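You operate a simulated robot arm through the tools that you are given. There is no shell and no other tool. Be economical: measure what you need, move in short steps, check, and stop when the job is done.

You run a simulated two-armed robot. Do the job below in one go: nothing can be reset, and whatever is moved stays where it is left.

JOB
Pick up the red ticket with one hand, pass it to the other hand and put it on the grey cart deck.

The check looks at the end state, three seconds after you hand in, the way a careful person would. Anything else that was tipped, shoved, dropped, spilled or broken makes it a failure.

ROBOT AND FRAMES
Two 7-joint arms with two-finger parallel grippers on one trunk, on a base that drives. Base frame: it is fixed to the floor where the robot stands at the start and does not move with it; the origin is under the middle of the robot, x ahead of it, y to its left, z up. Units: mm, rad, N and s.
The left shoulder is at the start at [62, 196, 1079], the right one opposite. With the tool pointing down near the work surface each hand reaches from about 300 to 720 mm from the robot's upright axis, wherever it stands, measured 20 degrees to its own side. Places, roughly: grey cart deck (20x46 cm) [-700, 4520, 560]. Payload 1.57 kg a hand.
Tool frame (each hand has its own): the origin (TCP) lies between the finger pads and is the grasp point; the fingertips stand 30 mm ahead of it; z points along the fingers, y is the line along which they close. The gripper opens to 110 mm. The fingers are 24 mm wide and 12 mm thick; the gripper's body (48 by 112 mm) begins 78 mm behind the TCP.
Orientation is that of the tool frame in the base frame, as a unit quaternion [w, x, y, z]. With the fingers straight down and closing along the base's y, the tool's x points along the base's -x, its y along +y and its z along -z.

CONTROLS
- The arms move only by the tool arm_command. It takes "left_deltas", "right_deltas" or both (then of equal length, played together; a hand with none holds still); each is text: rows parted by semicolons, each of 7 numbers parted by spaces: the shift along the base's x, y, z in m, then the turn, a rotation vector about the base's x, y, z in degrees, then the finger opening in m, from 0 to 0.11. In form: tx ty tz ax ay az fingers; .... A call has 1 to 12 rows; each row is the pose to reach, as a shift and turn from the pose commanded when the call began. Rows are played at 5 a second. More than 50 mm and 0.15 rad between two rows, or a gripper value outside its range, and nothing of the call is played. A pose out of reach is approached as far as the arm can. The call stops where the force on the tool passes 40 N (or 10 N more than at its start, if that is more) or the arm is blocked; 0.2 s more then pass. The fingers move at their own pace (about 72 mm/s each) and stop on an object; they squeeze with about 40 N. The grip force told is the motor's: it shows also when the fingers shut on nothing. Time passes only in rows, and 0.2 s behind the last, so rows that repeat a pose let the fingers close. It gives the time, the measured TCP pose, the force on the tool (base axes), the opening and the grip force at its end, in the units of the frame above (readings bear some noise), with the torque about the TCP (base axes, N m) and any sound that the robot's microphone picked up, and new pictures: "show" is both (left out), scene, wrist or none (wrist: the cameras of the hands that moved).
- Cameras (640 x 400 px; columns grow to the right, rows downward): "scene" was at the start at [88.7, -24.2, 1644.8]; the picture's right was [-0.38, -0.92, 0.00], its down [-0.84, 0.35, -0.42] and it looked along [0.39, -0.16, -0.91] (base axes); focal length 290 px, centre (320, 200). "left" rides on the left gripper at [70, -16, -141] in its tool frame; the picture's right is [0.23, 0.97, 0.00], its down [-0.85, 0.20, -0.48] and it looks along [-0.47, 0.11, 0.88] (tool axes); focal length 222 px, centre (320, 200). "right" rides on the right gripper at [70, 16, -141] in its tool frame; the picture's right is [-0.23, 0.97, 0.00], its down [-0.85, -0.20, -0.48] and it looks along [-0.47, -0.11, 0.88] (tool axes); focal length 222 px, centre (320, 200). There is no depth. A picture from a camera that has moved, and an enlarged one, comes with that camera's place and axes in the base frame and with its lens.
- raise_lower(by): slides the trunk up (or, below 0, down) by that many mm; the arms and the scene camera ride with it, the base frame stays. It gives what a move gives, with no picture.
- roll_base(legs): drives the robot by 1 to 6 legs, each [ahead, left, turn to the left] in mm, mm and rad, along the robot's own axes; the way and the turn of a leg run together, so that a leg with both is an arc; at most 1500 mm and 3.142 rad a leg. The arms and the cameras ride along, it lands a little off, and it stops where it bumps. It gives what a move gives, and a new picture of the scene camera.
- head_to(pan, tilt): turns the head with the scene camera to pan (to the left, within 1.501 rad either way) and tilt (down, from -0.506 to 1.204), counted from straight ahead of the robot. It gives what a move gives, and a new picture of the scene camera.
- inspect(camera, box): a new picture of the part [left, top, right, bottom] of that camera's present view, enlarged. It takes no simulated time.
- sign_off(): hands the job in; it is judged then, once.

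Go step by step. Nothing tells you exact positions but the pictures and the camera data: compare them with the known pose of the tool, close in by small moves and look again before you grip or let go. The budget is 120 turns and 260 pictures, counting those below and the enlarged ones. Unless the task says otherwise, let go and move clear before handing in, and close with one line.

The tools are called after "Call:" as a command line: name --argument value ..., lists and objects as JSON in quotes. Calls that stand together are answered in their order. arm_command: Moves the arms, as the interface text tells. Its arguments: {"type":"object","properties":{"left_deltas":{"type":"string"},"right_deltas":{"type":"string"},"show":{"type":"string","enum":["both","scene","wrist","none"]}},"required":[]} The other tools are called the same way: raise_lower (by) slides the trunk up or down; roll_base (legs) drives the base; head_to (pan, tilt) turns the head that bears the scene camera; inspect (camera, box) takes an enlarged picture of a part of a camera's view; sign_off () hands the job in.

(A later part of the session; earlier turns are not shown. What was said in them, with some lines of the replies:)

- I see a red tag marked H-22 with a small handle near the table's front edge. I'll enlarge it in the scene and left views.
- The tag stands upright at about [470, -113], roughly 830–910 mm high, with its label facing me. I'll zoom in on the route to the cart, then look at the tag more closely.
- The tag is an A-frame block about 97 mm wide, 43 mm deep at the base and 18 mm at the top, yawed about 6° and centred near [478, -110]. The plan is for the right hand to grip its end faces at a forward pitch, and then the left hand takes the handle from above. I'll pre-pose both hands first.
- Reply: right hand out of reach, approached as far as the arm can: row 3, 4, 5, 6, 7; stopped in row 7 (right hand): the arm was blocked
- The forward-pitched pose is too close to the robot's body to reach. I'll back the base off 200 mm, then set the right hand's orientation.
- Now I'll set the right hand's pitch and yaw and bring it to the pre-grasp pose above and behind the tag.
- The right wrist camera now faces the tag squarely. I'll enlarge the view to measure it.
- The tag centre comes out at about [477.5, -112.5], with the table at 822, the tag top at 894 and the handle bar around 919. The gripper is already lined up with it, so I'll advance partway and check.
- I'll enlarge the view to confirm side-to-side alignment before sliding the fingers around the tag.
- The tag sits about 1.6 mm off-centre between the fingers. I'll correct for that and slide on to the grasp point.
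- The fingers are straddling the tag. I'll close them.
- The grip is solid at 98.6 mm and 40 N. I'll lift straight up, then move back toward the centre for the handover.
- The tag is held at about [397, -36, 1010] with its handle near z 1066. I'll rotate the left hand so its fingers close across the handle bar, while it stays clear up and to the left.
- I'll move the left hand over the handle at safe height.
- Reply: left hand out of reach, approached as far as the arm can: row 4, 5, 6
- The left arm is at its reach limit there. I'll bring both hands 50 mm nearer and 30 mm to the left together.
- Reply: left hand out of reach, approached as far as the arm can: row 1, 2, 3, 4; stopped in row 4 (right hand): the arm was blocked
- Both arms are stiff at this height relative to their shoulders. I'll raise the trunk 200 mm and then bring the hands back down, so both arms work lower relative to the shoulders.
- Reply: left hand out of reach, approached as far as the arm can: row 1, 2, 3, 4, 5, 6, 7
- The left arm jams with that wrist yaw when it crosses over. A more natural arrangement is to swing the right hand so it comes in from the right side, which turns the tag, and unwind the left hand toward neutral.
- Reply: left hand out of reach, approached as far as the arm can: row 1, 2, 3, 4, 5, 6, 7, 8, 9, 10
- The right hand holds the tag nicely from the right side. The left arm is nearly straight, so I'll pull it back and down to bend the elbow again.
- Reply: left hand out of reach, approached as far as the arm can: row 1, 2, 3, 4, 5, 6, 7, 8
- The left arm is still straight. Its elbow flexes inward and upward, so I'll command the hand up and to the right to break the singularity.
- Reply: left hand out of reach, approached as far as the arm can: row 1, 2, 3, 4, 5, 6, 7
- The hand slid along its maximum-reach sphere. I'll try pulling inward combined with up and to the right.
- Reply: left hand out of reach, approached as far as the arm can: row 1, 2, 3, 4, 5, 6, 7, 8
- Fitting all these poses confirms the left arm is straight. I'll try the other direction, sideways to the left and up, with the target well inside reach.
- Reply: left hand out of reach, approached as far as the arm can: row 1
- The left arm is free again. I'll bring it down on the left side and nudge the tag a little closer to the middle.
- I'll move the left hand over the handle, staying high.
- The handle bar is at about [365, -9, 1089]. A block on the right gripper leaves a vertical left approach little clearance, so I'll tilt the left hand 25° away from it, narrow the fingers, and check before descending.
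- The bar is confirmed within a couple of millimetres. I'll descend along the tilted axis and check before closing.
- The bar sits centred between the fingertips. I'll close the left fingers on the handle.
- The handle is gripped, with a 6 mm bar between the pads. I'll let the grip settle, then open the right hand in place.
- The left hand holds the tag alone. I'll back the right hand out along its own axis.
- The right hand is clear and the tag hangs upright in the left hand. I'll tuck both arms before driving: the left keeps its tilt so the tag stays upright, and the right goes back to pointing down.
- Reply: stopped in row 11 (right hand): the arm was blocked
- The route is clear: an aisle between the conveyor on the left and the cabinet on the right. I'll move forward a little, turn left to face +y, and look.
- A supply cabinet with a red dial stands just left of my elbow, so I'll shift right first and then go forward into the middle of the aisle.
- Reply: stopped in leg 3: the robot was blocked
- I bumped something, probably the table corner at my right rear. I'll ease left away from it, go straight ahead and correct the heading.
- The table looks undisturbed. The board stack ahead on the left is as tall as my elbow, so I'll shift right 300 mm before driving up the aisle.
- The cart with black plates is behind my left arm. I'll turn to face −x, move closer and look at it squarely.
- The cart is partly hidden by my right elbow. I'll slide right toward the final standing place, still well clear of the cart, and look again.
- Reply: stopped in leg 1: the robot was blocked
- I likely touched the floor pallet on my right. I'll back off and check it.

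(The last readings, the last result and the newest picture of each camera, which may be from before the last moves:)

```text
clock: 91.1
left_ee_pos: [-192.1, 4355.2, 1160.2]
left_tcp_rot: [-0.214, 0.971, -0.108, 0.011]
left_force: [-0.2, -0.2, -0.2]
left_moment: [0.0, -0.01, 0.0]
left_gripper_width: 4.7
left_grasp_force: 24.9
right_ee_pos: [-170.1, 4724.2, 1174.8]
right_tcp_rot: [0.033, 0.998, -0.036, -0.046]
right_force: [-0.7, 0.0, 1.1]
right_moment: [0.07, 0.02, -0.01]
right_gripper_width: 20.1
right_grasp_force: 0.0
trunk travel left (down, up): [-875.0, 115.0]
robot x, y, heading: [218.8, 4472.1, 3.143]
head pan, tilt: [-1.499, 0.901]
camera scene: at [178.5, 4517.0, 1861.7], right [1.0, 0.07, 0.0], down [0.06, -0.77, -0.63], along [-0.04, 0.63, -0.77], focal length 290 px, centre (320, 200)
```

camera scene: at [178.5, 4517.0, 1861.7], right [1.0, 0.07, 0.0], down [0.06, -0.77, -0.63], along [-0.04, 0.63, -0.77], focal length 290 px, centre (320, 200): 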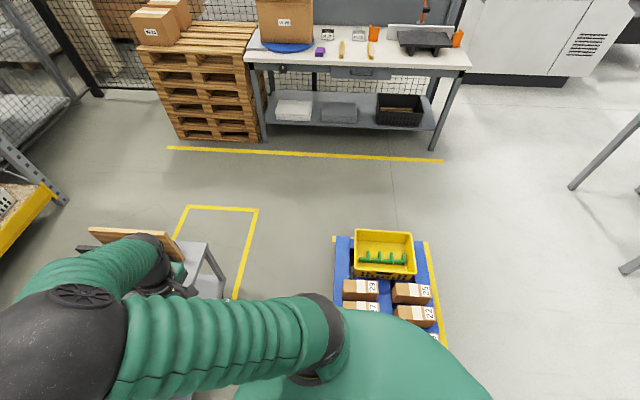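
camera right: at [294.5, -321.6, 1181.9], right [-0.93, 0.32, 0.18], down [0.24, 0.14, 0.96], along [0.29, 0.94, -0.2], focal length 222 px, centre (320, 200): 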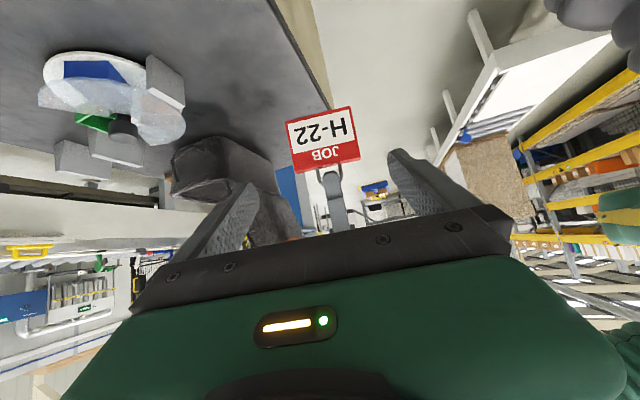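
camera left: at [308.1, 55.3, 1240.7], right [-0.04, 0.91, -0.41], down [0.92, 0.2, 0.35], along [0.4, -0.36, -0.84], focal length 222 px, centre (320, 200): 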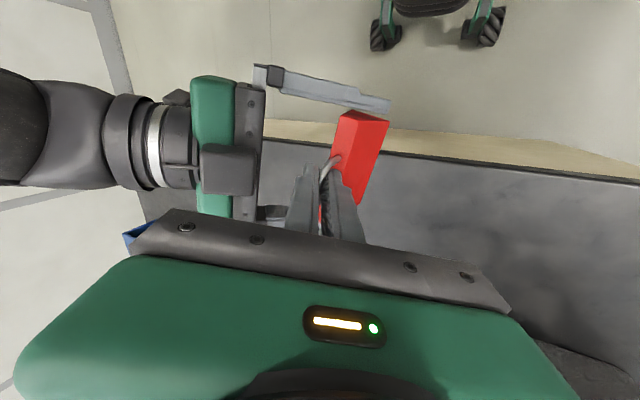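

The pallet and its load look in place. The deck's free area is about x −935…−480, y 4410…4630, with a small white item near [−596, 4514]. I'll turn the left hand so its tilt leans back toward me instead of toward the cart's handle.

Call:
arm_command --left_deltas "0 0 0.01 0 0 8.4 0; 0 0 0.02 0 0 16.8 0; 0 0 0.03 0 0 25.2 0; 0 0 0.04 0 0 33.6 0; 0 0 0.05 0 0 42 0; 0 0 0.05 0 0 50.4 0; 0 0 0.05 0 0 58.8 0; 0 0 0.05 0 0 67.2 0; 0 0 0.05 0 0 75.6 0; 0 0 0.05 0 0 84 0; 0 0 0.05 0 0 84 0" --show "wrist"

Call:
head_to --pan 0.05 --tilt 0.8

Call:
inspect --camera "scene" --box '[260, 160, 480, 350]'

```text
clock: 93.5
left_ee_pos: [-190.8, 4371.2, 1212.6]
left_tcp_rot: [-0.161, 0.796, 0.569, -0.131]
left_force: [0.1, 0.7, 0.1]
left_moment: [0.0, -0.01, -0.03]
left_gripper_width: 4.7
left_grasp_force: 25.5
right_ee_pos: [-169.5, 4741.4, 1171.7]
right_tcp_rot: [0.04, 0.997, -0.038, -0.045]
right_force: [-0.6, 0.0, -0.1]
right_moment: [0.03, 0.05, 0.01]
right_gripper_width: 20.0
right_grasp_force: 0.0
trunk travel left (down, up): [-875.0, 115.0]
robot x, y, heading: [218.5, 4474.7, 3.139]
head pan, tilt: [-1.499, 0.901]
camera left: at [-128.0, 4428.3, 1347.2], right [0.91, -0.08, -0.4], down [0.09, -0.92, 0.38], along [-0.4, -0.38, -0.84], focal length 222 px, centre (320, 200)
```

left: 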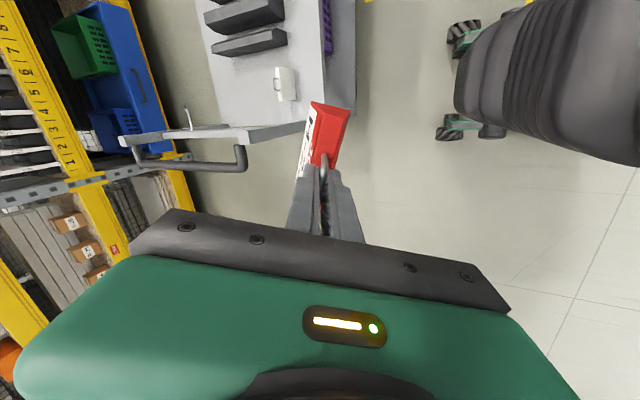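

```text
clock: 95.1
left_ee_pos: [-190.9, 4374.9, 1211.3]
left_tcp_rot: [-0.161, 0.796, 0.569, -0.131]
left_force: [-0.3, 0.1, 0.0]
left_moment: [-0.03, -0.02, 0.02]
left_gripper_width: 4.7
left_grasp_force: 24.9
right_ee_pos: [-170.7, 4744.1, 1171.5]
right_tcp_rot: [0.04, 0.997, -0.039, -0.045]
right_force: [0.3, 0.7, 0.4]
right_moment: [0.01, -0.03, 0.0]
right_gripper_width: 20.1
right_grasp_force: 0.0
trunk travel left (down, up): [-875.0, 115.0]
robot x, y, heading: [220.0, 4473.2, 3.135]
head pan, tilt: [0.051, 0.799]
camera scene: at [104.5, 4472.5, 1868.6], right [-0.05, 1.0, 0.0], down [0.72, 0.03, -0.7], along [-0.7, -0.03, -0.72], focal length 290 px, centre (320, 200)
```

scene: 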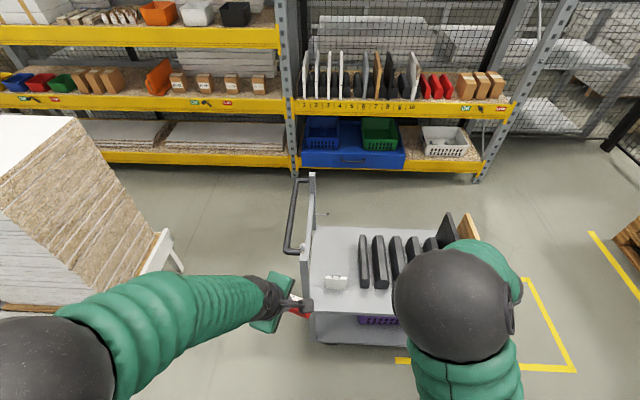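

```text
2.11 times, centred on (370, 255) of scene
camera zoom: at [104.5, 4472.5, 1868.6], right [-0.05, 1.0, 0.0], down [0.72, 0.03, -0.7], along [-0.7, -0.03, -0.72], focal length 610 px, centre (215, 84)
```

zoom: 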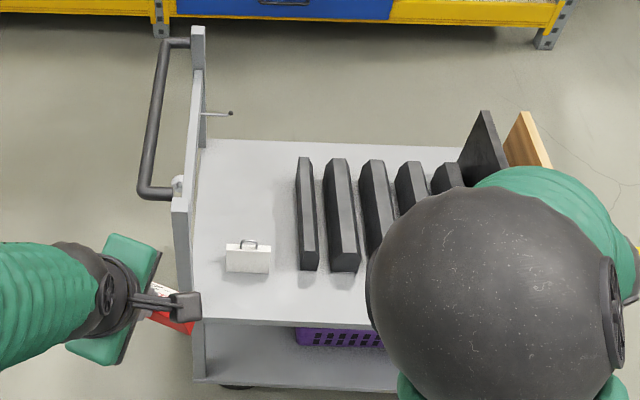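

There is already a white ticket on the deck, so I'll place the red one behind it at about [−740, 4516], where the deck is free. Now I'll drive ahead to the cart and slide right.

Call:
roll_base --legs '[[325, 0, 0], [0, -190, 0]]'

Call:
head_to --pan 0.3 --tilt 1.0

```text
clock: 98.4
left_ee_pos: [-518.3, 4550.2, 1209.0]
left_tcp_rot: [-0.166, 0.796, 0.568, -0.125]
left_force: [-0.2, -0.6, -0.3]
left_moment: [0.07, -0.04, -0.05]
left_gripper_width: 4.9
left_grasp_force: 25.6
right_ee_pos: [-496.9, 4921.1, 1173.3]
right_tcp_rot: [0.035, 0.998, -0.038, -0.045]
right_force: [0.5, -0.2, 0.3]
right_moment: [0.02, -0.03, 0.01]
right_gripper_width: 20.0
right_grasp_force: 0.2
trunk travel left (down, up): [-875.0, 115.0]
robot x, y, heading: [-105.2, 4662.4, 3.137]
head pan, tilt: [0.051, 0.799]
camera scene: at [-223.3, 4636.4, 1868.3], right [-0.05, 1.0, 0.01], down [0.72, 0.04, -0.69], along [-0.69, -0.02, -0.72], focal length 290 px, centre (320, 200)
```

scene: 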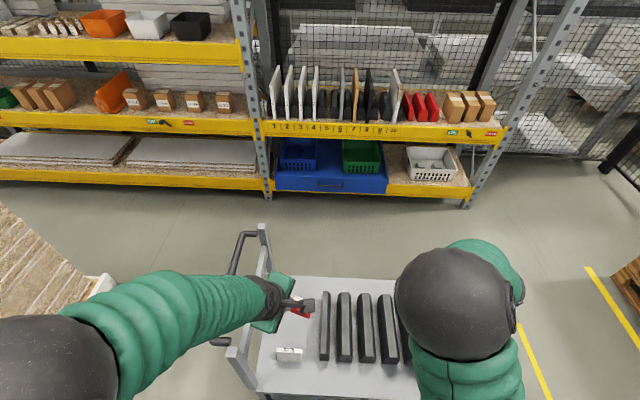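

```text
clock: 99.2
left_ee_pos: [-516.7, 4551.2, 1210.0]
left_tcp_rot: [-0.166, 0.795, 0.569, -0.128]
left_force: [0.3, -0.5, 0.4]
left_moment: [0.04, 0.03, -0.03]
left_gripper_width: 4.8
left_grasp_force: 25.5
right_ee_pos: [-494.3, 4924.3, 1172.4]
right_tcp_rot: [0.037, 0.998, -0.037, -0.045]
right_force: [1.2, -0.8, -0.4]
right_moment: [-0.01, -0.02, 0.02]
right_gripper_width: 20.2
right_grasp_force: 0.0
trunk travel left (down, up): [-875.0, 115.0]
robot x, y, heading: [-107.8, 4658.8, 3.137]
head pan, tilt: [0.3, 1.0]
camera scene: at [-207.4, 4624.7, 1853.3], right [-0.29, 0.96, 0.01], down [0.81, 0.25, -0.54], along [-0.52, -0.15, -0.84], focal length 290 px, centre (320, 200)
```

scene: 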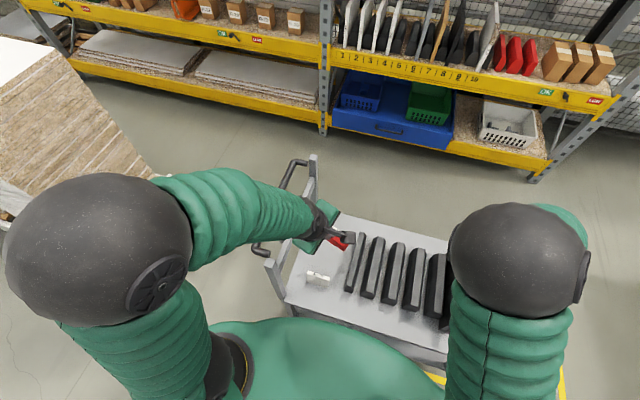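

I'm in place beside the cart without touching it. I'll enlarge the deck view to fix the target point.

Call:
inspect --camera "scene" --box '[240, 150, 480, 370]'

Call:
inspect --camera "left" --box '[100, 0, 500, 250]'

```text
1.82 times, centred on (360, 260) of scene
camera zoom: at [-207.4, 4624.7, 1853.3], right [-0.29, 0.96, 0.01], down [0.81, 0.25, -0.54], along [-0.52, -0.15, -0.84], focal length 527 px, centre (247, 91)
```

zoom: 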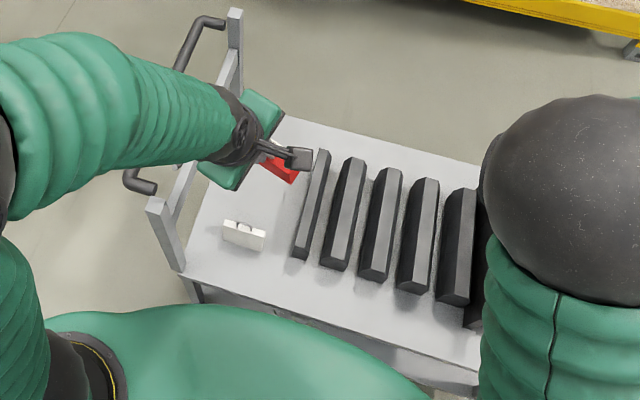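

```text
1.60 times, centred on (300, 125) of left
camera zoom: at [-453.3, 4606.4, 1345.3], right [0.91, -0.08, -0.4], down [0.08, -0.93, 0.37], along [-0.4, -0.37, -0.84], focal length 355 px, centre (352, 320)
```

zoom: 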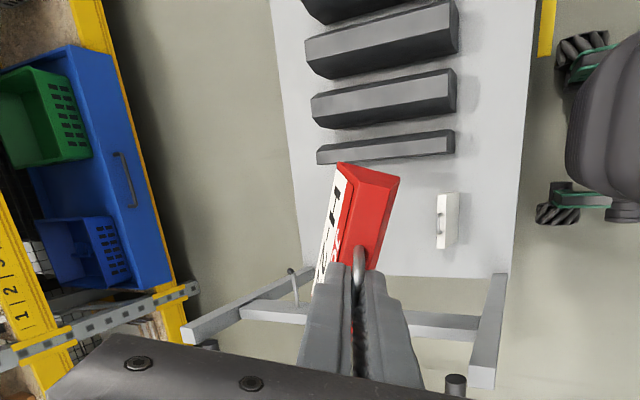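

The free deck area is confirmed. To keep my left forearm away from the cart's handle panel, I'll slide 150 mm right, then lower the trunk.

Call:
roll_base --legs '[[0, -145, 0]]'

Call:
arm_command --left_deltas "-0.03 -0.02 0 0 0 6 0; -0.06 -0.04 0 0 0 12 0; -0.09 -0.06 0 0 0 18 0; -0.12 -0.08 0 0 0 18 0; -0.15 -0.11 0 0 0 18 0; -0.15 -0.14 0 0 0 18 0; -0.15 -0.16 0 0 0 18 0; -0.15 -0.16 0 0 0 18 0" --right_deltas "0 0 0.02 0 0 0 0.02; 0 0 0.04 0 0 0 0.02; 0 0 0.06 0 0 0 0.02; 0 0 0.08 0 0 0 0.02; 0 0 0.1 0 0 0 0.02; 0 0 0.12 0 0 0 0.02; 0 0 0.14 0 0 0 0.02; 0 0 0.14 0 0 0 0.02"

```text
clock: 100.5
left_ee_pos: [-515.8, 4680.0, 1210.0]
left_tcp_rot: [-0.169, 0.795, 0.57, -0.125]
left_force: [-0.1, -1.8, -0.6]
left_moment: [0.14, -0.01, -0.06]
left_gripper_width: 4.8
left_grasp_force: 25.2
right_ee_pos: [-493.1, 5052.5, 1175.8]
right_tcp_rot: [0.032, 0.998, -0.037, -0.045]
right_force: [0.2, -1.6, -0.5]
right_moment: [0.15, 0.03, 0.0]
right_gripper_width: 20.0
right_grasp_force: 0.0
trunk travel left (down, up): [-875.0, 115.0]
robot x, y, heading: [-109.0, 4802.5, 3.136]
head pan, tilt: [0.3, 1.0]
camera scene: at [-206.1, 4743.7, 1852.7], right [-0.29, 0.96, 0.02], down [0.81, 0.26, -0.53], along [-0.52, -0.14, -0.85], focal length 290 px, centre (320, 200)
```

scene: 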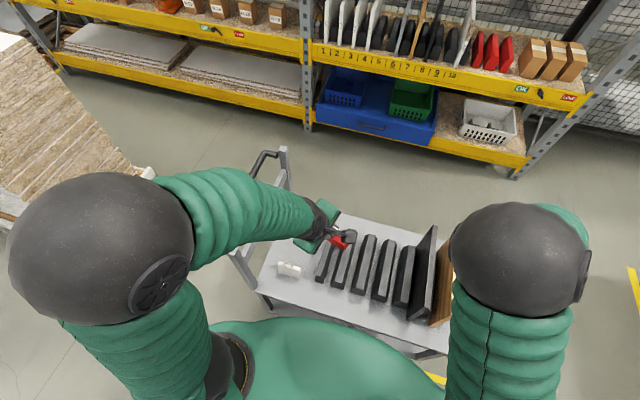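

```text
clock: 102.1
left_ee_pos: [-660.9, 4550.9, 1213.5]
left_tcp_rot: [-0.142, 0.696, 0.687, -0.154]
left_force: [0.1, -0.9, 0.6]
left_moment: [0.03, 0.01, 0.01]
left_gripper_width: 4.6
left_grasp_force: 25.0
right_ee_pos: [-493.2, 5073.0, 1323.5]
right_tcp_rot: [0.119, 0.987, -0.059, -0.095]
right_force: [-0.4, 0.7, 0.2]
right_moment: [0.05, -0.03, -0.01]
right_gripper_width: 19.9
right_grasp_force: 0.0
trunk travel left (down, up): [-875.0, 115.0]
robot x, y, heading: [-105.7, 4802.2, 3.136]
head pan, tilt: [0.3, 1.0]
stopped in row 7 (right hand): the arm was blocked; the commanded pose is now the measured one
camera scene: at [-204.0, 4781.4, 1853.9], right [-0.29, 0.96, 0.0], down [0.81, 0.24, -0.54], along [-0.52, -0.16, -0.84], focal length 290 px, centre (320, 200)
camera right: at [-398.1, 5080.1, 1449.9], right [-0.31, -0.91, 0.28], down [-0.72, 0.42, 0.56], along [-0.62, -0.03, -0.78], focal length 222 px, centre (320, 200)
camera left: at [-617.1, 4623.2, 1348.1], right [0.89, 0.21, -0.4], down [0.37, -0.85, 0.37], along [-0.26, -0.48, -0.84], focal length 222 px, centre (320, 200)
```

scene: 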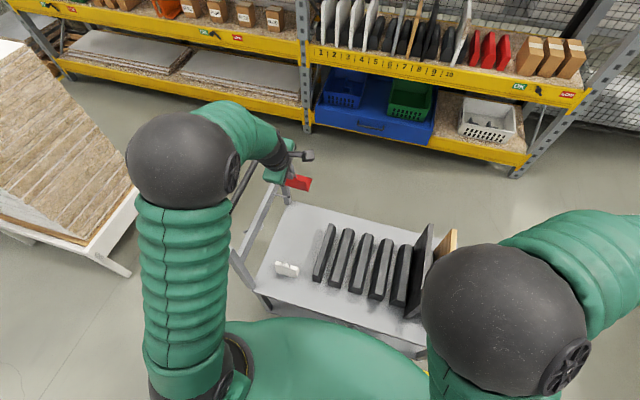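
right: 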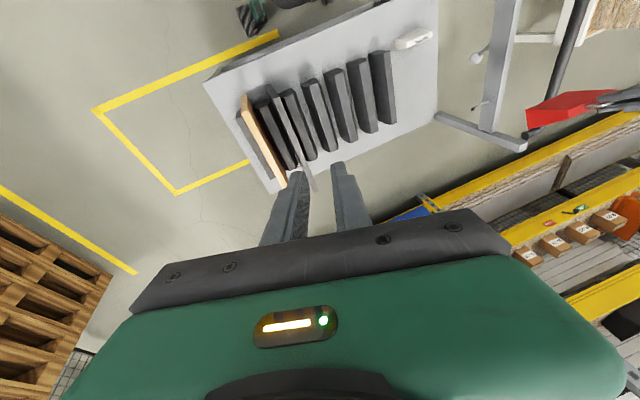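
left: 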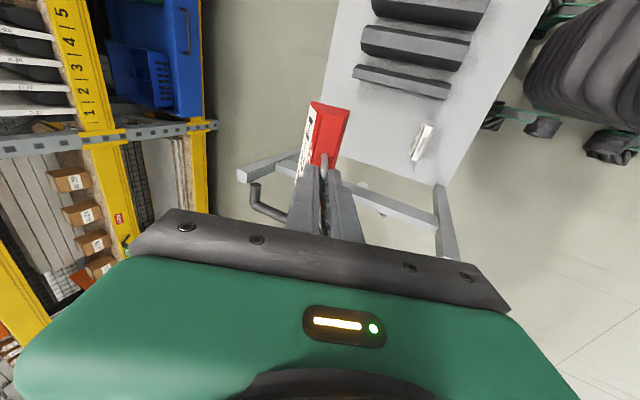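

Everything is clear and the tag hangs level with its long side along y. I'll lower the trunk 180 mm.

Call:
raise_lower --by -180

Call:
arm_command --left_deltas "-0.02 -0.005 -0.03 0 0 0 0; -0.04 -0.01 -0.06 0 0 0 0; -0.06 -0.015 -0.1 0 0 0 0; -0.072 -0.015 -0.14 0 0 0 0; -0.072 -0.015 -0.18 0 0 0 0; -0.072 -0.015 -0.22 0 0 0 0; -0.072 -0.015 -0.22 0 0 0 0"

```text
clock: 103.2
left_ee_pos: [-661.8, 4550.3, 1107.7]
left_tcp_rot: [-0.139, 0.697, 0.687, -0.154]
left_force: [0.2, -0.9, -0.1]
left_moment: [0.02, -0.02, 0.0]
left_gripper_width: 4.4
left_grasp_force: 25.1
right_ee_pos: [-498.5, 5064.5, 1234.3]
right_tcp_rot: [0.178, 0.975, -0.055, -0.125]
right_force: [0.6, -0.1, -0.2]
right_moment: [0.0, 0.01, 0.0]
right_gripper_width: 20.0
right_grasp_force: 0.1
trunk travel left (down, up): [-775.0, 215.0]
robot x, y, heading: [-105.8, 4800.9, 3.132]
head pan, tilt: [0.3, 1.0]
stopped: the arm was blocked; the commanded pose is now the measured one
```

```text
clock: 104.8
left_ee_pos: [-731.7, 4536.6, 892.7]
left_tcp_rot: [-0.139, 0.696, 0.687, -0.154]
left_force: [0.6, 0.0, -1.1]
left_moment: [0.05, 0.02, 0.02]
left_gripper_width: 4.6
left_grasp_force: 25.9
right_ee_pos: [-497.6, 5067.0, 1236.5]
right_tcp_rot: [0.178, 0.975, -0.054, -0.125]
right_force: [0.2, -0.6, -1.6]
right_moment: [0.01, -0.03, 0.0]
right_gripper_width: 20.2
right_grasp_force: 0.1
trunk travel left (down, up): [-775.0, 215.0]
robot x, y, heading: [-106.0, 4802.8, 3.13]
head pan, tilt: [0.3, 1.0]
camera scene: at [-207.2, 4780.2, 1754.3], right [-0.29, 0.96, 0.0], down [0.81, 0.24, -0.54], along [-0.52, -0.16, -0.84], focal length 290 px, centre (320, 200)
camera left: at [-688.9, 4607.4, 1026.1], right [0.89, 0.21, -0.4], down [0.37, -0.85, 0.38], along [-0.26, -0.48, -0.84], focal length 222 px, centre (320, 200)
```

scene: 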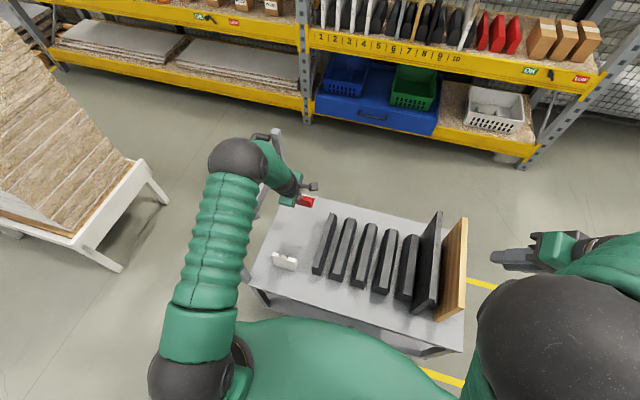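
left: 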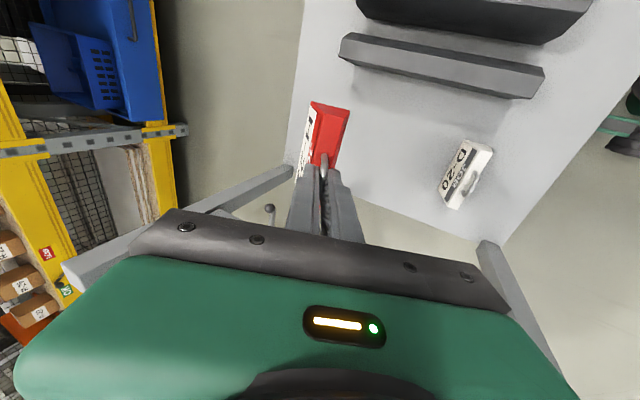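

The trunk stopped early because of the right arm's tucked posture. I'll extend the right hand a little away from the body into free space, then lower further.

Call:
arm_command --right_deltas "-0.03 0.01 0 0 0 0 0.02; -0.06 0.02 0 0 0 0 0.02; -0.09 0.03 0 0 0 0 0.02; -0.12 0.04 0 0 0 0 0.02; -0.12 0.04 0 0 0 0 0.02" --show "none"

Call:
raise_lower --by -100

Call:
inspect --camera "scene" --box '[0, 0, 640, 400]'

Call:
inspect --camera "left" --box '[240, 60, 520, 240]'

```text
clock: 106.0
left_ee_pos: [-731.5, 4536.7, 892.2]
left_tcp_rot: [-0.139, 0.698, 0.686, -0.154]
left_force: [-1.1, -0.2, 0.5]
left_moment: [0.01, 0.02, 0.0]
left_gripper_width: 4.5
left_grasp_force: 25.5
right_ee_pos: [-618.7, 5108.4, 1237.0]
right_tcp_rot: [0.178, 0.975, -0.054, -0.124]
right_force: [0.2, -0.1, -1.0]
right_moment: [0.01, 0.03, 0.0]
right_gripper_width: 20.1
right_grasp_force: 0.1
trunk travel left (down, up): [-775.0, 215.0]
robot x, y, heading: [-107.1, 4801.0, 3.132]
head pan, tilt: [0.3, 1.0]
```

```text
clock: 107.4
left_ee_pos: [-731.5, 4536.2, 790.8]
left_tcp_rot: [-0.14, 0.697, 0.686, -0.154]
left_force: [-0.4, -0.1, -0.5]
left_moment: [0.01, 0.01, -0.01]
left_gripper_width: 4.7
left_grasp_force: 24.9
right_ee_pos: [-617.9, 5107.9, 1137.7]
right_tcp_rot: [0.177, 0.975, -0.054, -0.124]
right_force: [-1.1, 0.2, -0.7]
right_moment: [-0.06, 0.0, 0.0]
right_gripper_width: 20.2
right_grasp_force: 0.2
trunk travel left (down, up): [-675.0, 315.0]
robot x, y, heading: [-106.5, 4803.6, 3.135]
head pan, tilt: [0.3, 1.0]
```

```text
1.00 times, centred on (320, 200) of scene (not enlarged: the box is as wide or as high as the picture)
camera zoom: at [-207.7, 4782.1, 1653.8], right [-0.29, 0.96, 0.0], down [0.81, 0.24, -0.54], along [-0.51, -0.16, -0.84], focal length 290 px, centre (320, 200)
```

zoom: 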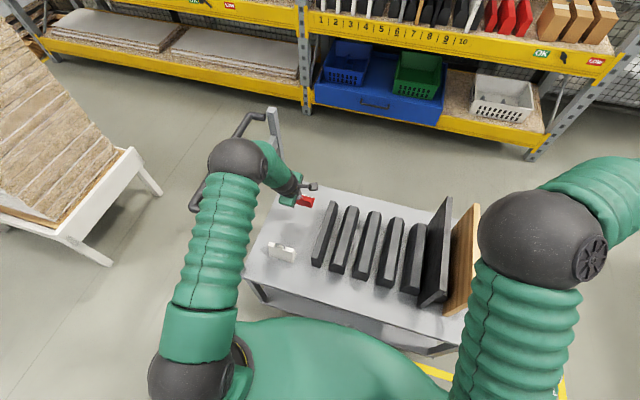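

```text
2.22 times, centred on (380, 150) of left
camera zoom: at [-688.9, 4608.7, 926.2], right [0.89, 0.21, -0.4], down [0.37, -0.85, 0.38], along [-0.26, -0.48, -0.84], focal length 494 px, centre (187, 311)
```

zoom: 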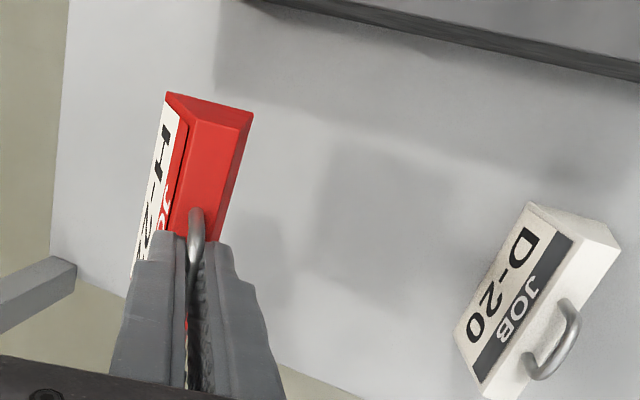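

The tag's bottom is about 120 mm above the deck, clear of the D-20 ticket and the plates. I'll descend 95 mm and check.

Call:
arm_command --left_deltas "0 0 -0.03 0 0 0 0; 0 0 -0.06 0 0 0 0; 0 0 -0.085 0 0 0 0; 0 0 -0.1 0 0 0 0; 0 0 -0.1 0 0 0 0" --show "both"

Call:
inspect --camera "scene" --box '[220, 140, 400, 280]'

Call:
inspect --camera "left" --box '[240, 60, 440, 200]'

```text
clock: 108.6
left_ee_pos: [-730.4, 4537.3, 692.1]
left_tcp_rot: [-0.141, 0.697, 0.686, -0.155]
left_force: [-0.1, -0.7, -1.1]
left_moment: [0.0, -0.02, -0.05]
left_gripper_width: 4.7
left_grasp_force: 25.4
right_ee_pos: [-618.0, 5107.0, 1136.9]
right_tcp_rot: [0.177, 0.975, -0.054, -0.124]
right_force: [-0.5, -0.1, -0.1]
right_moment: [0.0, -0.02, 0.0]
right_gripper_width: 19.9
right_grasp_force: 0.1
trunk travel left (down, up): [-675.0, 315.0]
robot x, y, heading: [-108.2, 4805.5, 3.133]
head pan, tilt: [0.3, 1.0]
camera scene: at [-207.8, 4782.0, 1653.8], right [-0.29, 0.96, 0.0], down [0.81, 0.24, -0.54], along [-0.51, -0.16, -0.84], focal length 290 px, centre (320, 200)
camera left: at [-688.6, 4608.5, 826.7], right [0.89, 0.21, -0.4], down [0.37, -0.85, 0.38], along [-0.26, -0.48, -0.84], focal length 222 px, centre (320, 200)
```

scene: 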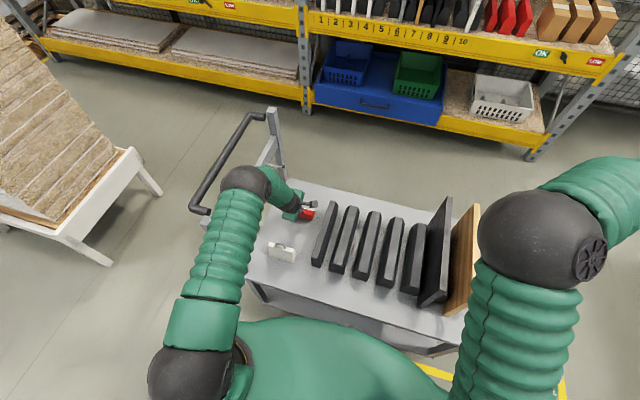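
left: 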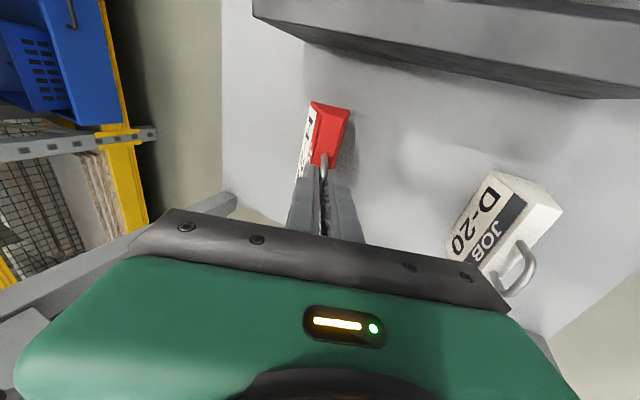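

```text
2.86 times, centred on (310, 210) of scene
camera zoom: at [-207.8, 4782.0, 1653.8], right [-0.29, 0.96, 0.0], down [0.81, 0.24, -0.54], along [-0.51, -0.16, -0.84], focal length 828 px, centre (349, 171)
```

zoom: 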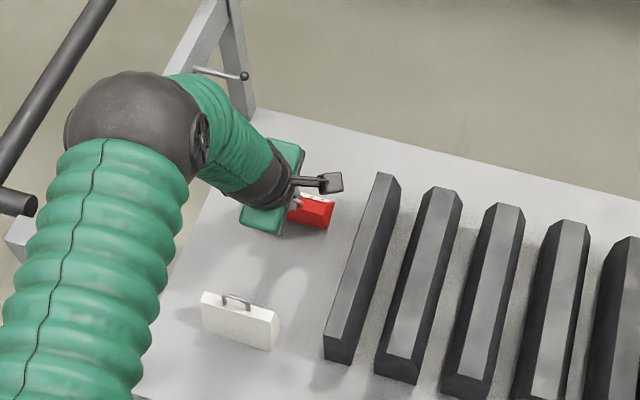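

```text
2.86 times, centred on (340, 130) of left
camera zoom: at [-688.6, 4608.5, 826.7], right [0.89, 0.21, -0.4], down [0.37, -0.85, 0.38], along [-0.26, -0.48, -0.84], focal length 635 px, centre (263, 400)
```

zoom: 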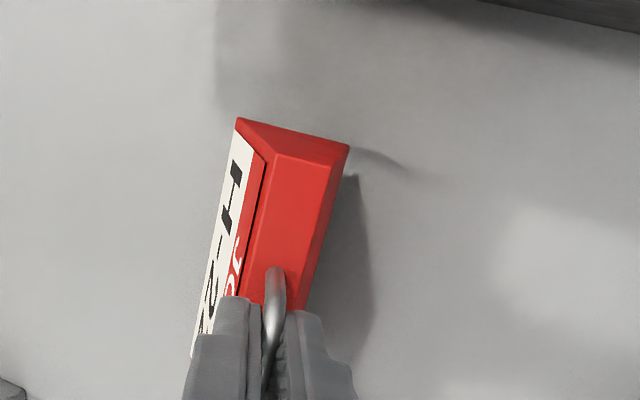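

The tag is just above the deck and upright. I'll ease down while watching the force.

Call:
arm_command --left_deltas "0 0 -0.004 0 0 0 0; 0 0 -0.008 0 0 0 0; 0 0 -0.012 0 0 0 0; 0 0 -0.014 0 0 0 0; 0 0 -0.014 0 0 0 0" --show "none"

Call:
inspect --camera "left" --box '[240, 60, 440, 200]'

```text
clock: 109.8
left_ee_pos: [-731.8, 4535.2, 678.3]
left_tcp_rot: [-0.14, 0.697, 0.686, -0.154]
left_force: [0.3, 0.5, -0.4]
left_moment: [0.01, 0.02, 0.02]
left_gripper_width: 4.7
left_grasp_force: 25.0
right_ee_pos: [-618.5, 5108.0, 1138.0]
right_tcp_rot: [0.177, 0.975, -0.054, -0.123]
right_force: [-0.1, -0.3, -0.8]
right_moment: [0.0, -0.01, -0.01]
right_gripper_width: 19.9
right_grasp_force: 0.0
trunk travel left (down, up): [-675.0, 315.0]
robot x, y, heading: [-106.9, 4800.6, 3.137]
head pan, tilt: [0.3, 1.0]
```

```text
2.86 times, centred on (340, 130) of left
camera zoom: at [-689.5, 4608.5, 811.9], right [0.89, 0.21, -0.4], down [0.37, -0.85, 0.38], along [-0.26, -0.48, -0.84], focal length 635 px, centre (263, 400)
```

zoom: 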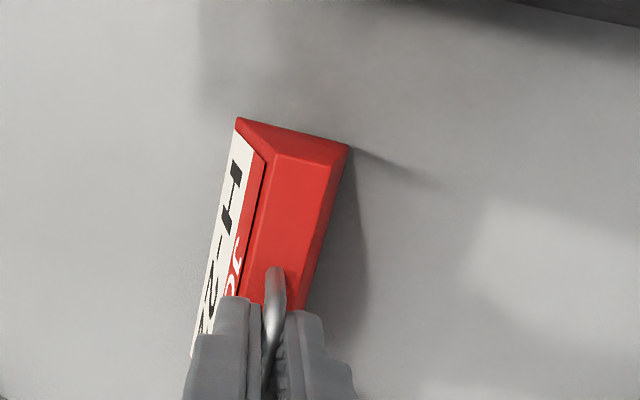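

There's no contact yet, though the shadow is closing on the tag's base. I'll continue in 2 mm steps.

Call:
arm_command --left_deltas "0 0 -0.002 0 0 0 0; 0 0 -0.004 0 0 0 0; 0 0 -0.006 0 0 0 0; 0 0 -0.006 0 0 0 0" --show "none"

Call:
inspect --camera "left" --box '[240, 60, 440, 200]'

```text
clock: 110.8
left_ee_pos: [-731.0, 4537.9, 673.4]
left_tcp_rot: [-0.141, 0.697, 0.686, -0.156]
left_force: [4.0, -1.1, 15.9]
left_moment: [0.57, 0.1, -0.07]
left_gripper_width: 4.9
left_grasp_force: 24.6
right_ee_pos: [-617.2, 5108.5, 1138.1]
right_tcp_rot: [0.178, 0.975, -0.055, -0.124]
right_force: [0.4, 0.0, -0.1]
right_moment: [-0.02, 0.01, 0.0]
right_gripper_width: 20.1
right_grasp_force: 0.0
trunk travel left (down, up): [-675.0, 315.0]
robot x, y, heading: [-106.1, 4802.0, 3.14]
head pan, tilt: [0.3, 1.0]
```

```text
2.86 times, centred on (340, 130) of left
camera zoom: at [-687.9, 4609.0, 808.2], right [0.89, 0.21, -0.4], down [0.37, -0.85, 0.38], along [-0.27, -0.48, -0.83], focal length 635 px, centre (263, 400)
```

zoom: 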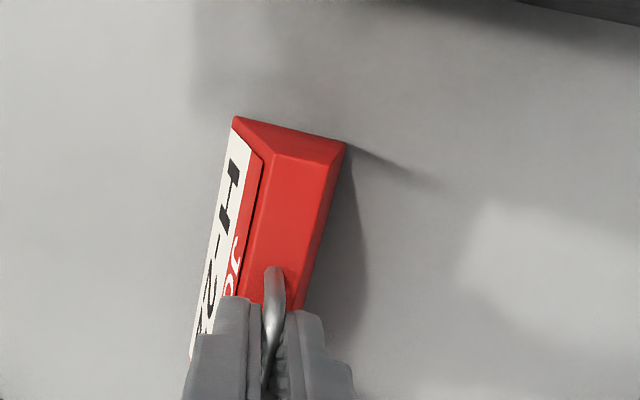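

Contact at about 16 N, so the tag is on the deck. I'll ease up 1.5 mm to unload it, then open the fingers moderately.

Call:
arm_command --left_deltas "0 0 0.0015 0 0 0 0; 0 0 0.0015 0 0 0 0; 0 0 0.0015 0 0 0 0.01; 0 0 0.0015 0 0 0 0.02; 0 0 0.0015 0 0 0 0.03; 0 0 0.0015 0 0 0 0.034; 0 0 0.0015 0 0 0 0.034" --show "none"

Call:
inspect --camera "left" --box '[240, 60, 440, 200]'

```text
clock: 112.4
left_ee_pos: [-732.1, 4537.9, 675.0]
left_tcp_rot: [-0.14, 0.698, 0.685, -0.154]
left_force: [0.2, -0.4, -0.4]
left_moment: [-0.02, 0.01, 0.0]
left_gripper_width: 34.2
left_grasp_force: 0.0
right_ee_pos: [-618.2, 5107.9, 1136.9]
right_tcp_rot: [0.177, 0.975, -0.053, -0.123]
right_force: [-0.2, 1.1, -0.2]
right_moment: [0.0, 0.0, -0.01]
right_gripper_width: 20.2
right_grasp_force: 0.0
trunk travel left (down, up): [-675.0, 315.0]
robot x, y, heading: [-106.9, 4803.8, 3.141]
head pan, tilt: [0.3, 1.0]
```

```text
2.86 times, centred on (340, 130) of left
camera zoom: at [-689.1, 4608.7, 807.7], right [0.89, 0.21, -0.4], down [0.37, -0.85, 0.38], along [-0.26, -0.48, -0.84], focal length 635 px, centre (263, 400)
```

zoom: 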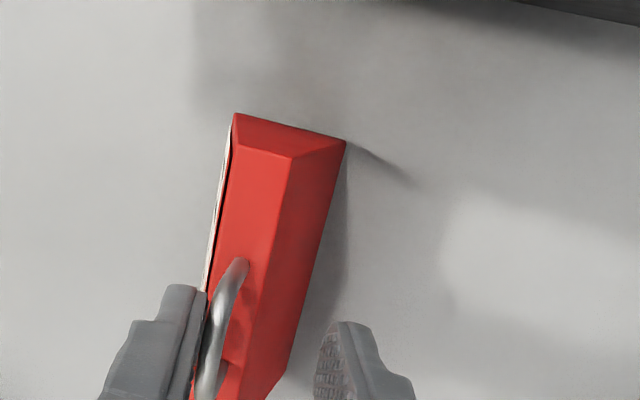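

The tag settled when released, and the handle is now close to the far finger. I'll look at how it stands before retreating.

Call:
inspect --camera "scene" --box '[270, 180, 350, 240]'

Call:
inspect --camera "left" --box '[200, 60, 520, 260]'

Call:
inspect --camera "right" --box '[320, 0, 640, 200]'

```text
6.67 times, centred on (310, 210) of scene
camera zoom: at [-207.7, 4782.1, 1653.8], right [-0.29, 0.96, 0.0], down [0.81, 0.24, -0.54], along [-0.51, -0.16, -0.84], focal length 1931 px, centre (387, 133)
```

zoom: 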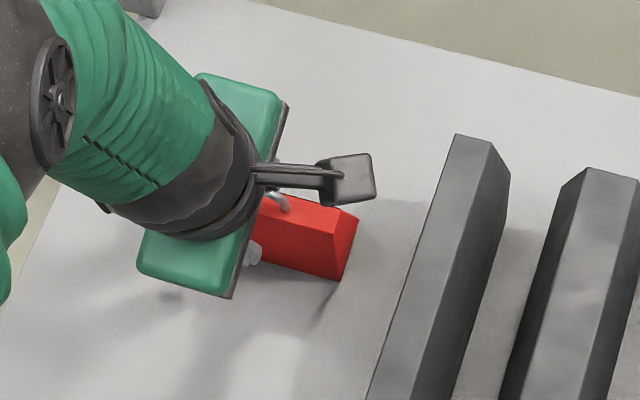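

```text
2.00 times, centred on (360, 160) of left
camera zoom: at [-689.1, 4608.7, 807.7], right [0.89, 0.21, -0.4], down [0.37, -0.85, 0.38], along [-0.26, -0.48, -0.84], focal length 444 px, centre (240, 280)
```

zoom: 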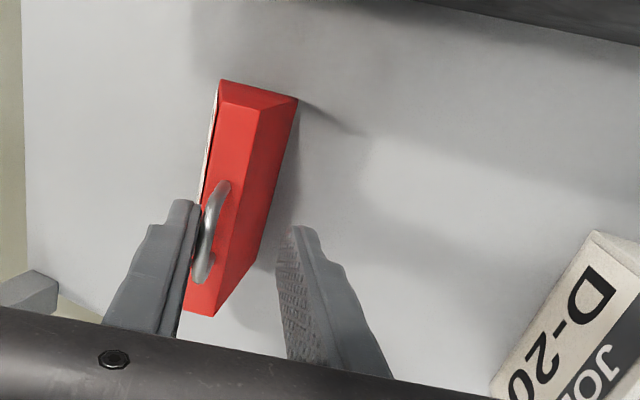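

```text
2.00 times, centred on (480, 100) of right
camera zoom: at [-515.7, 5128.6, 1255.8], right [-0.28, -0.87, 0.4], down [-0.69, 0.47, 0.55], along [-0.67, -0.12, -0.73], focal length 444 px, centre (0, 400)
```

zoom: 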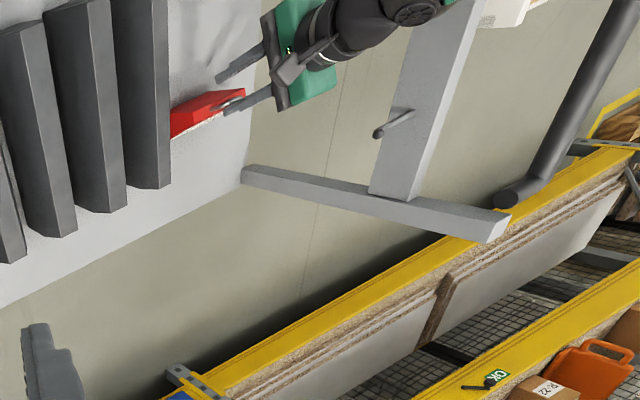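

The tag is leaning slightly toward me, with its handle resting on the far finger. It should settle upright if I move the hand slowly away in −x, so I'll do that gently.

Call:
arm_command --left_deltas "-0.003 0 0 0 0 0 0.036; -0.006 0 0 0 0 0 0.036; -0.009 0 0 0 0 0 0.036; -0.012 0 0 0 0 0 0.036; -0.015 0 0 0 0 0 0.036; -0.018 0 0 0 0 0 0.036; -0.02 0 0 0 0 0 0.036" --show "none"

Call:
inspect --camera "left" --box '[200, 60, 520, 260]'

Call:
inspect --camera "scene" --box '[270, 180, 350, 240]'

```text
clock: 114.0
left_ee_pos: [-751.3, 4536.4, 672.5]
left_tcp_rot: [-0.14, 0.697, 0.686, -0.154]
left_force: [0.2, -0.3, 0.2]
left_moment: [0.01, -0.01, 0.03]
left_gripper_width: 35.9
left_grasp_force: 0.1
right_ee_pos: [-618.7, 5106.9, 1137.0]
right_tcp_rot: [0.177, 0.975, -0.054, -0.123]
right_force: [1.0, -0.7, -0.3]
right_moment: [-0.01, 0.06, -0.03]
right_gripper_width: 19.9
right_grasp_force: 0.1
trunk travel left (down, up): [-675.0, 315.0]
robot x, y, heading: [-104.8, 4801.8, 3.131]
head pan, tilt: [0.3, 1.0]
```

```text
2.00 times, centred on (360, 160) of left
camera zoom: at [-708.6, 4608.8, 807.0], right [0.89, 0.21, -0.4], down [0.37, -0.85, 0.38], along [-0.26, -0.48, -0.84], focal length 444 px, centre (240, 280)
```

zoom: 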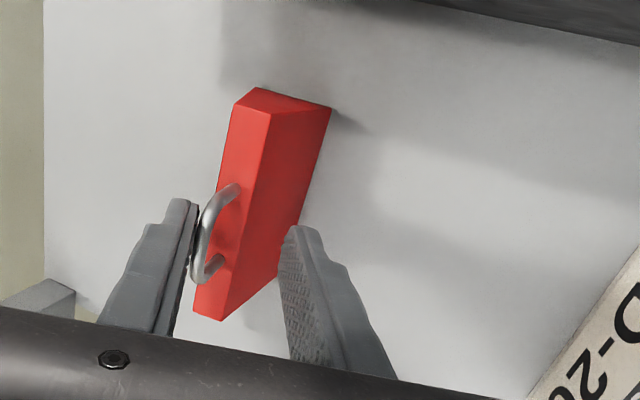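

```text
6.67 times, centred on (310, 210) of scene
camera zoom: at [-208.1, 4782.1, 1653.8], right [-0.29, 0.96, 0.0], down [0.81, 0.24, -0.54], along [-0.51, -0.16, -0.84], focal length 1931 px, centre (387, 133)
```

zoom: 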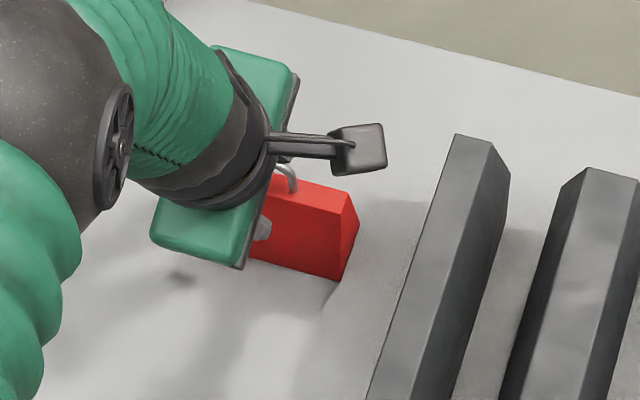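

It's nearly upright now, with the front base edge staying put. I'll move another 20 mm to let it settle fully.

Call:
arm_command --left_deltas "-0.003 0 0.001 0 0 0 0.04; -0.006 0 0.002 0 0 0 0.04; -0.009 0 0.002 0 0 0 0.04; -0.012 0 0.002 0 0 0 0.04; -0.015 0 0.002 0 0 0 0.04; -0.018 0 0.002 0 0 0 0.04; -0.018 0 0.002 0 0 0 0.044" --show "none"

Call:
inspect --camera "left" --box '[200, 60, 520, 260]'

Call:
inspect --camera "scene" --box '[270, 180, 350, 240]'

```text
clock: 115.6
left_ee_pos: [-771.2, 4536.5, 675.9]
left_tcp_rot: [-0.139, 0.697, 0.687, -0.155]
left_force: [0.3, 0.6, -0.3]
left_moment: [0.01, -0.01, 0.03]
left_gripper_width: 44.3
left_grasp_force: 0.0
right_ee_pos: [-618.9, 5107.6, 1138.0]
right_tcp_rot: [0.177, 0.975, -0.054, -0.124]
right_force: [-0.3, 0.1, -1.0]
right_moment: [0.01, 0.02, -0.02]
right_gripper_width: 19.8
right_grasp_force: 0.1
trunk travel left (down, up): [-675.0, 315.0]
robot x, y, heading: [-104.6, 4802.0, 3.138]
head pan, tilt: [0.3, 1.0]
```

```text
2.00 times, centred on (360, 160) of left
camera zoom: at [-727.9, 4608.6, 809.8], right [0.89, 0.21, -0.4], down [0.37, -0.85, 0.38], along [-0.26, -0.48, -0.84], focal length 444 px, centre (240, 280)
```

zoom: 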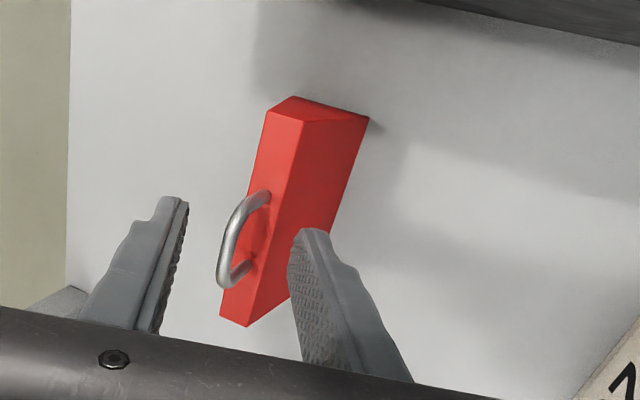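

```text
6.67 times, centred on (310, 210) of scene
camera zoom: at [-208.1, 4782.2, 1653.8], right [-0.29, 0.96, 0.0], down [0.81, 0.24, -0.54], along [-0.51, -0.16, -0.84], focal length 1931 px, centre (387, 133)
```

zoom: 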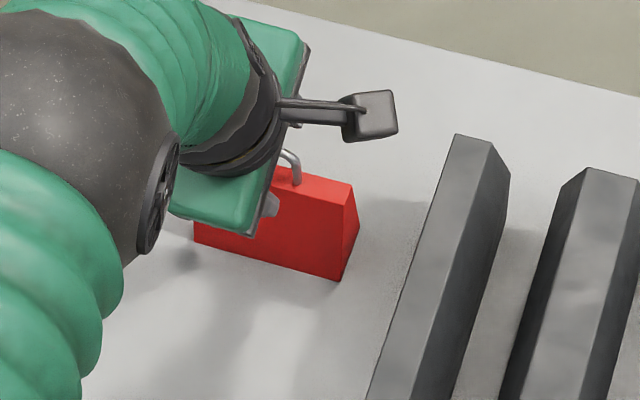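

The tag stands upright and free, with the bar between the open fingers. I'll withdraw along the finger axis and then straight up.

Call:
arm_command --left_deltas "0.004 0 0.009 0 0 0 0.044; 0.012 0 0.027 0 0 0 0.044; 0.02 0 0.045 0 0 0 0.044; 0.028 0 0.062 0 0 0 0.044; 0.034 0 0.1 0 0 0 0.044; 0.034 0 0.14 0 0 0 0.044; 0.034 0 0.18 0 0 0 0.044; 0.034 0 0.22 0 0 0 0.044; 0.034 0 0.22 0 0 0 0.044"

```text
clock: 117.6
left_ee_pos: [-736.1, 4536.4, 895.0]
left_tcp_rot: [-0.139, 0.697, 0.686, -0.154]
left_force: [0.2, -0.8, -0.3]
left_moment: [-0.01, -0.01, 0.0]
left_gripper_width: 43.8
left_grasp_force: 0.0
right_ee_pos: [-618.6, 5109.1, 1137.0]
right_tcp_rot: [0.177, 0.975, -0.054, -0.123]
right_force: [-0.8, 0.8, 0.2]
right_moment: [-0.02, -0.04, -0.02]
right_gripper_width: 20.2
right_grasp_force: 0.0
trunk travel left (down, up): [-675.0, 315.0]
robot x, y, heading: [-102.9, 4802.7, 3.137]
head pan, tilt: [0.3, 1.0]
camera scene: at [-208.3, 4782.6, 1653.7], right [-0.29, 0.96, 0.0], down [0.81, 0.24, -0.54], along [-0.51, -0.16, -0.84], focal length 290 px, centre (320, 200)
camera left: at [-693.9, 4609.5, 1030.1], right [0.89, 0.21, -0.4], down [0.37, -0.85, 0.38], along [-0.26, -0.48, -0.84], focal length 222 px, centre (320, 200)
```

scene: 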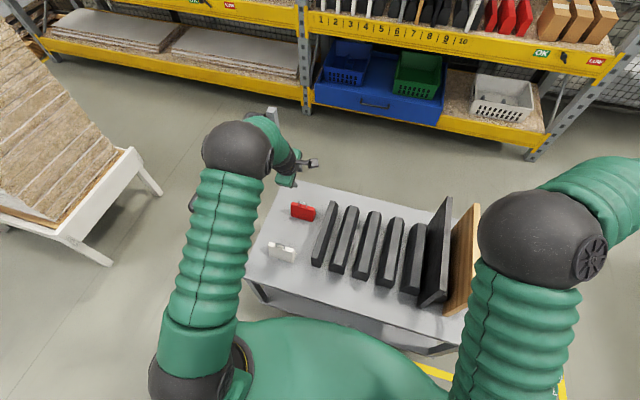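
left: 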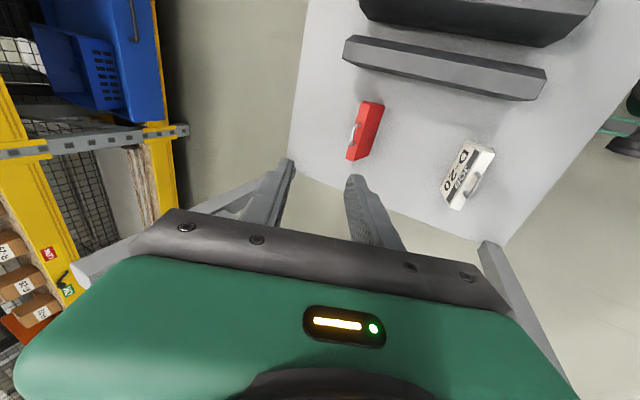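

The red ticket stands upright on the grey deck, clear of the D-20 ticket and the plates. Both hands are empty and clear, so I'm handing in.

Call:
sign_off

```text
The job is handed in.
```

The red H-22 ticket was picked up with the right hand, passed to the left, and now stands upright on the grey cart deck. On the way the base was blocked twice, probably by the table corner and the blue floor pallet, and neither looked moved afterwards.
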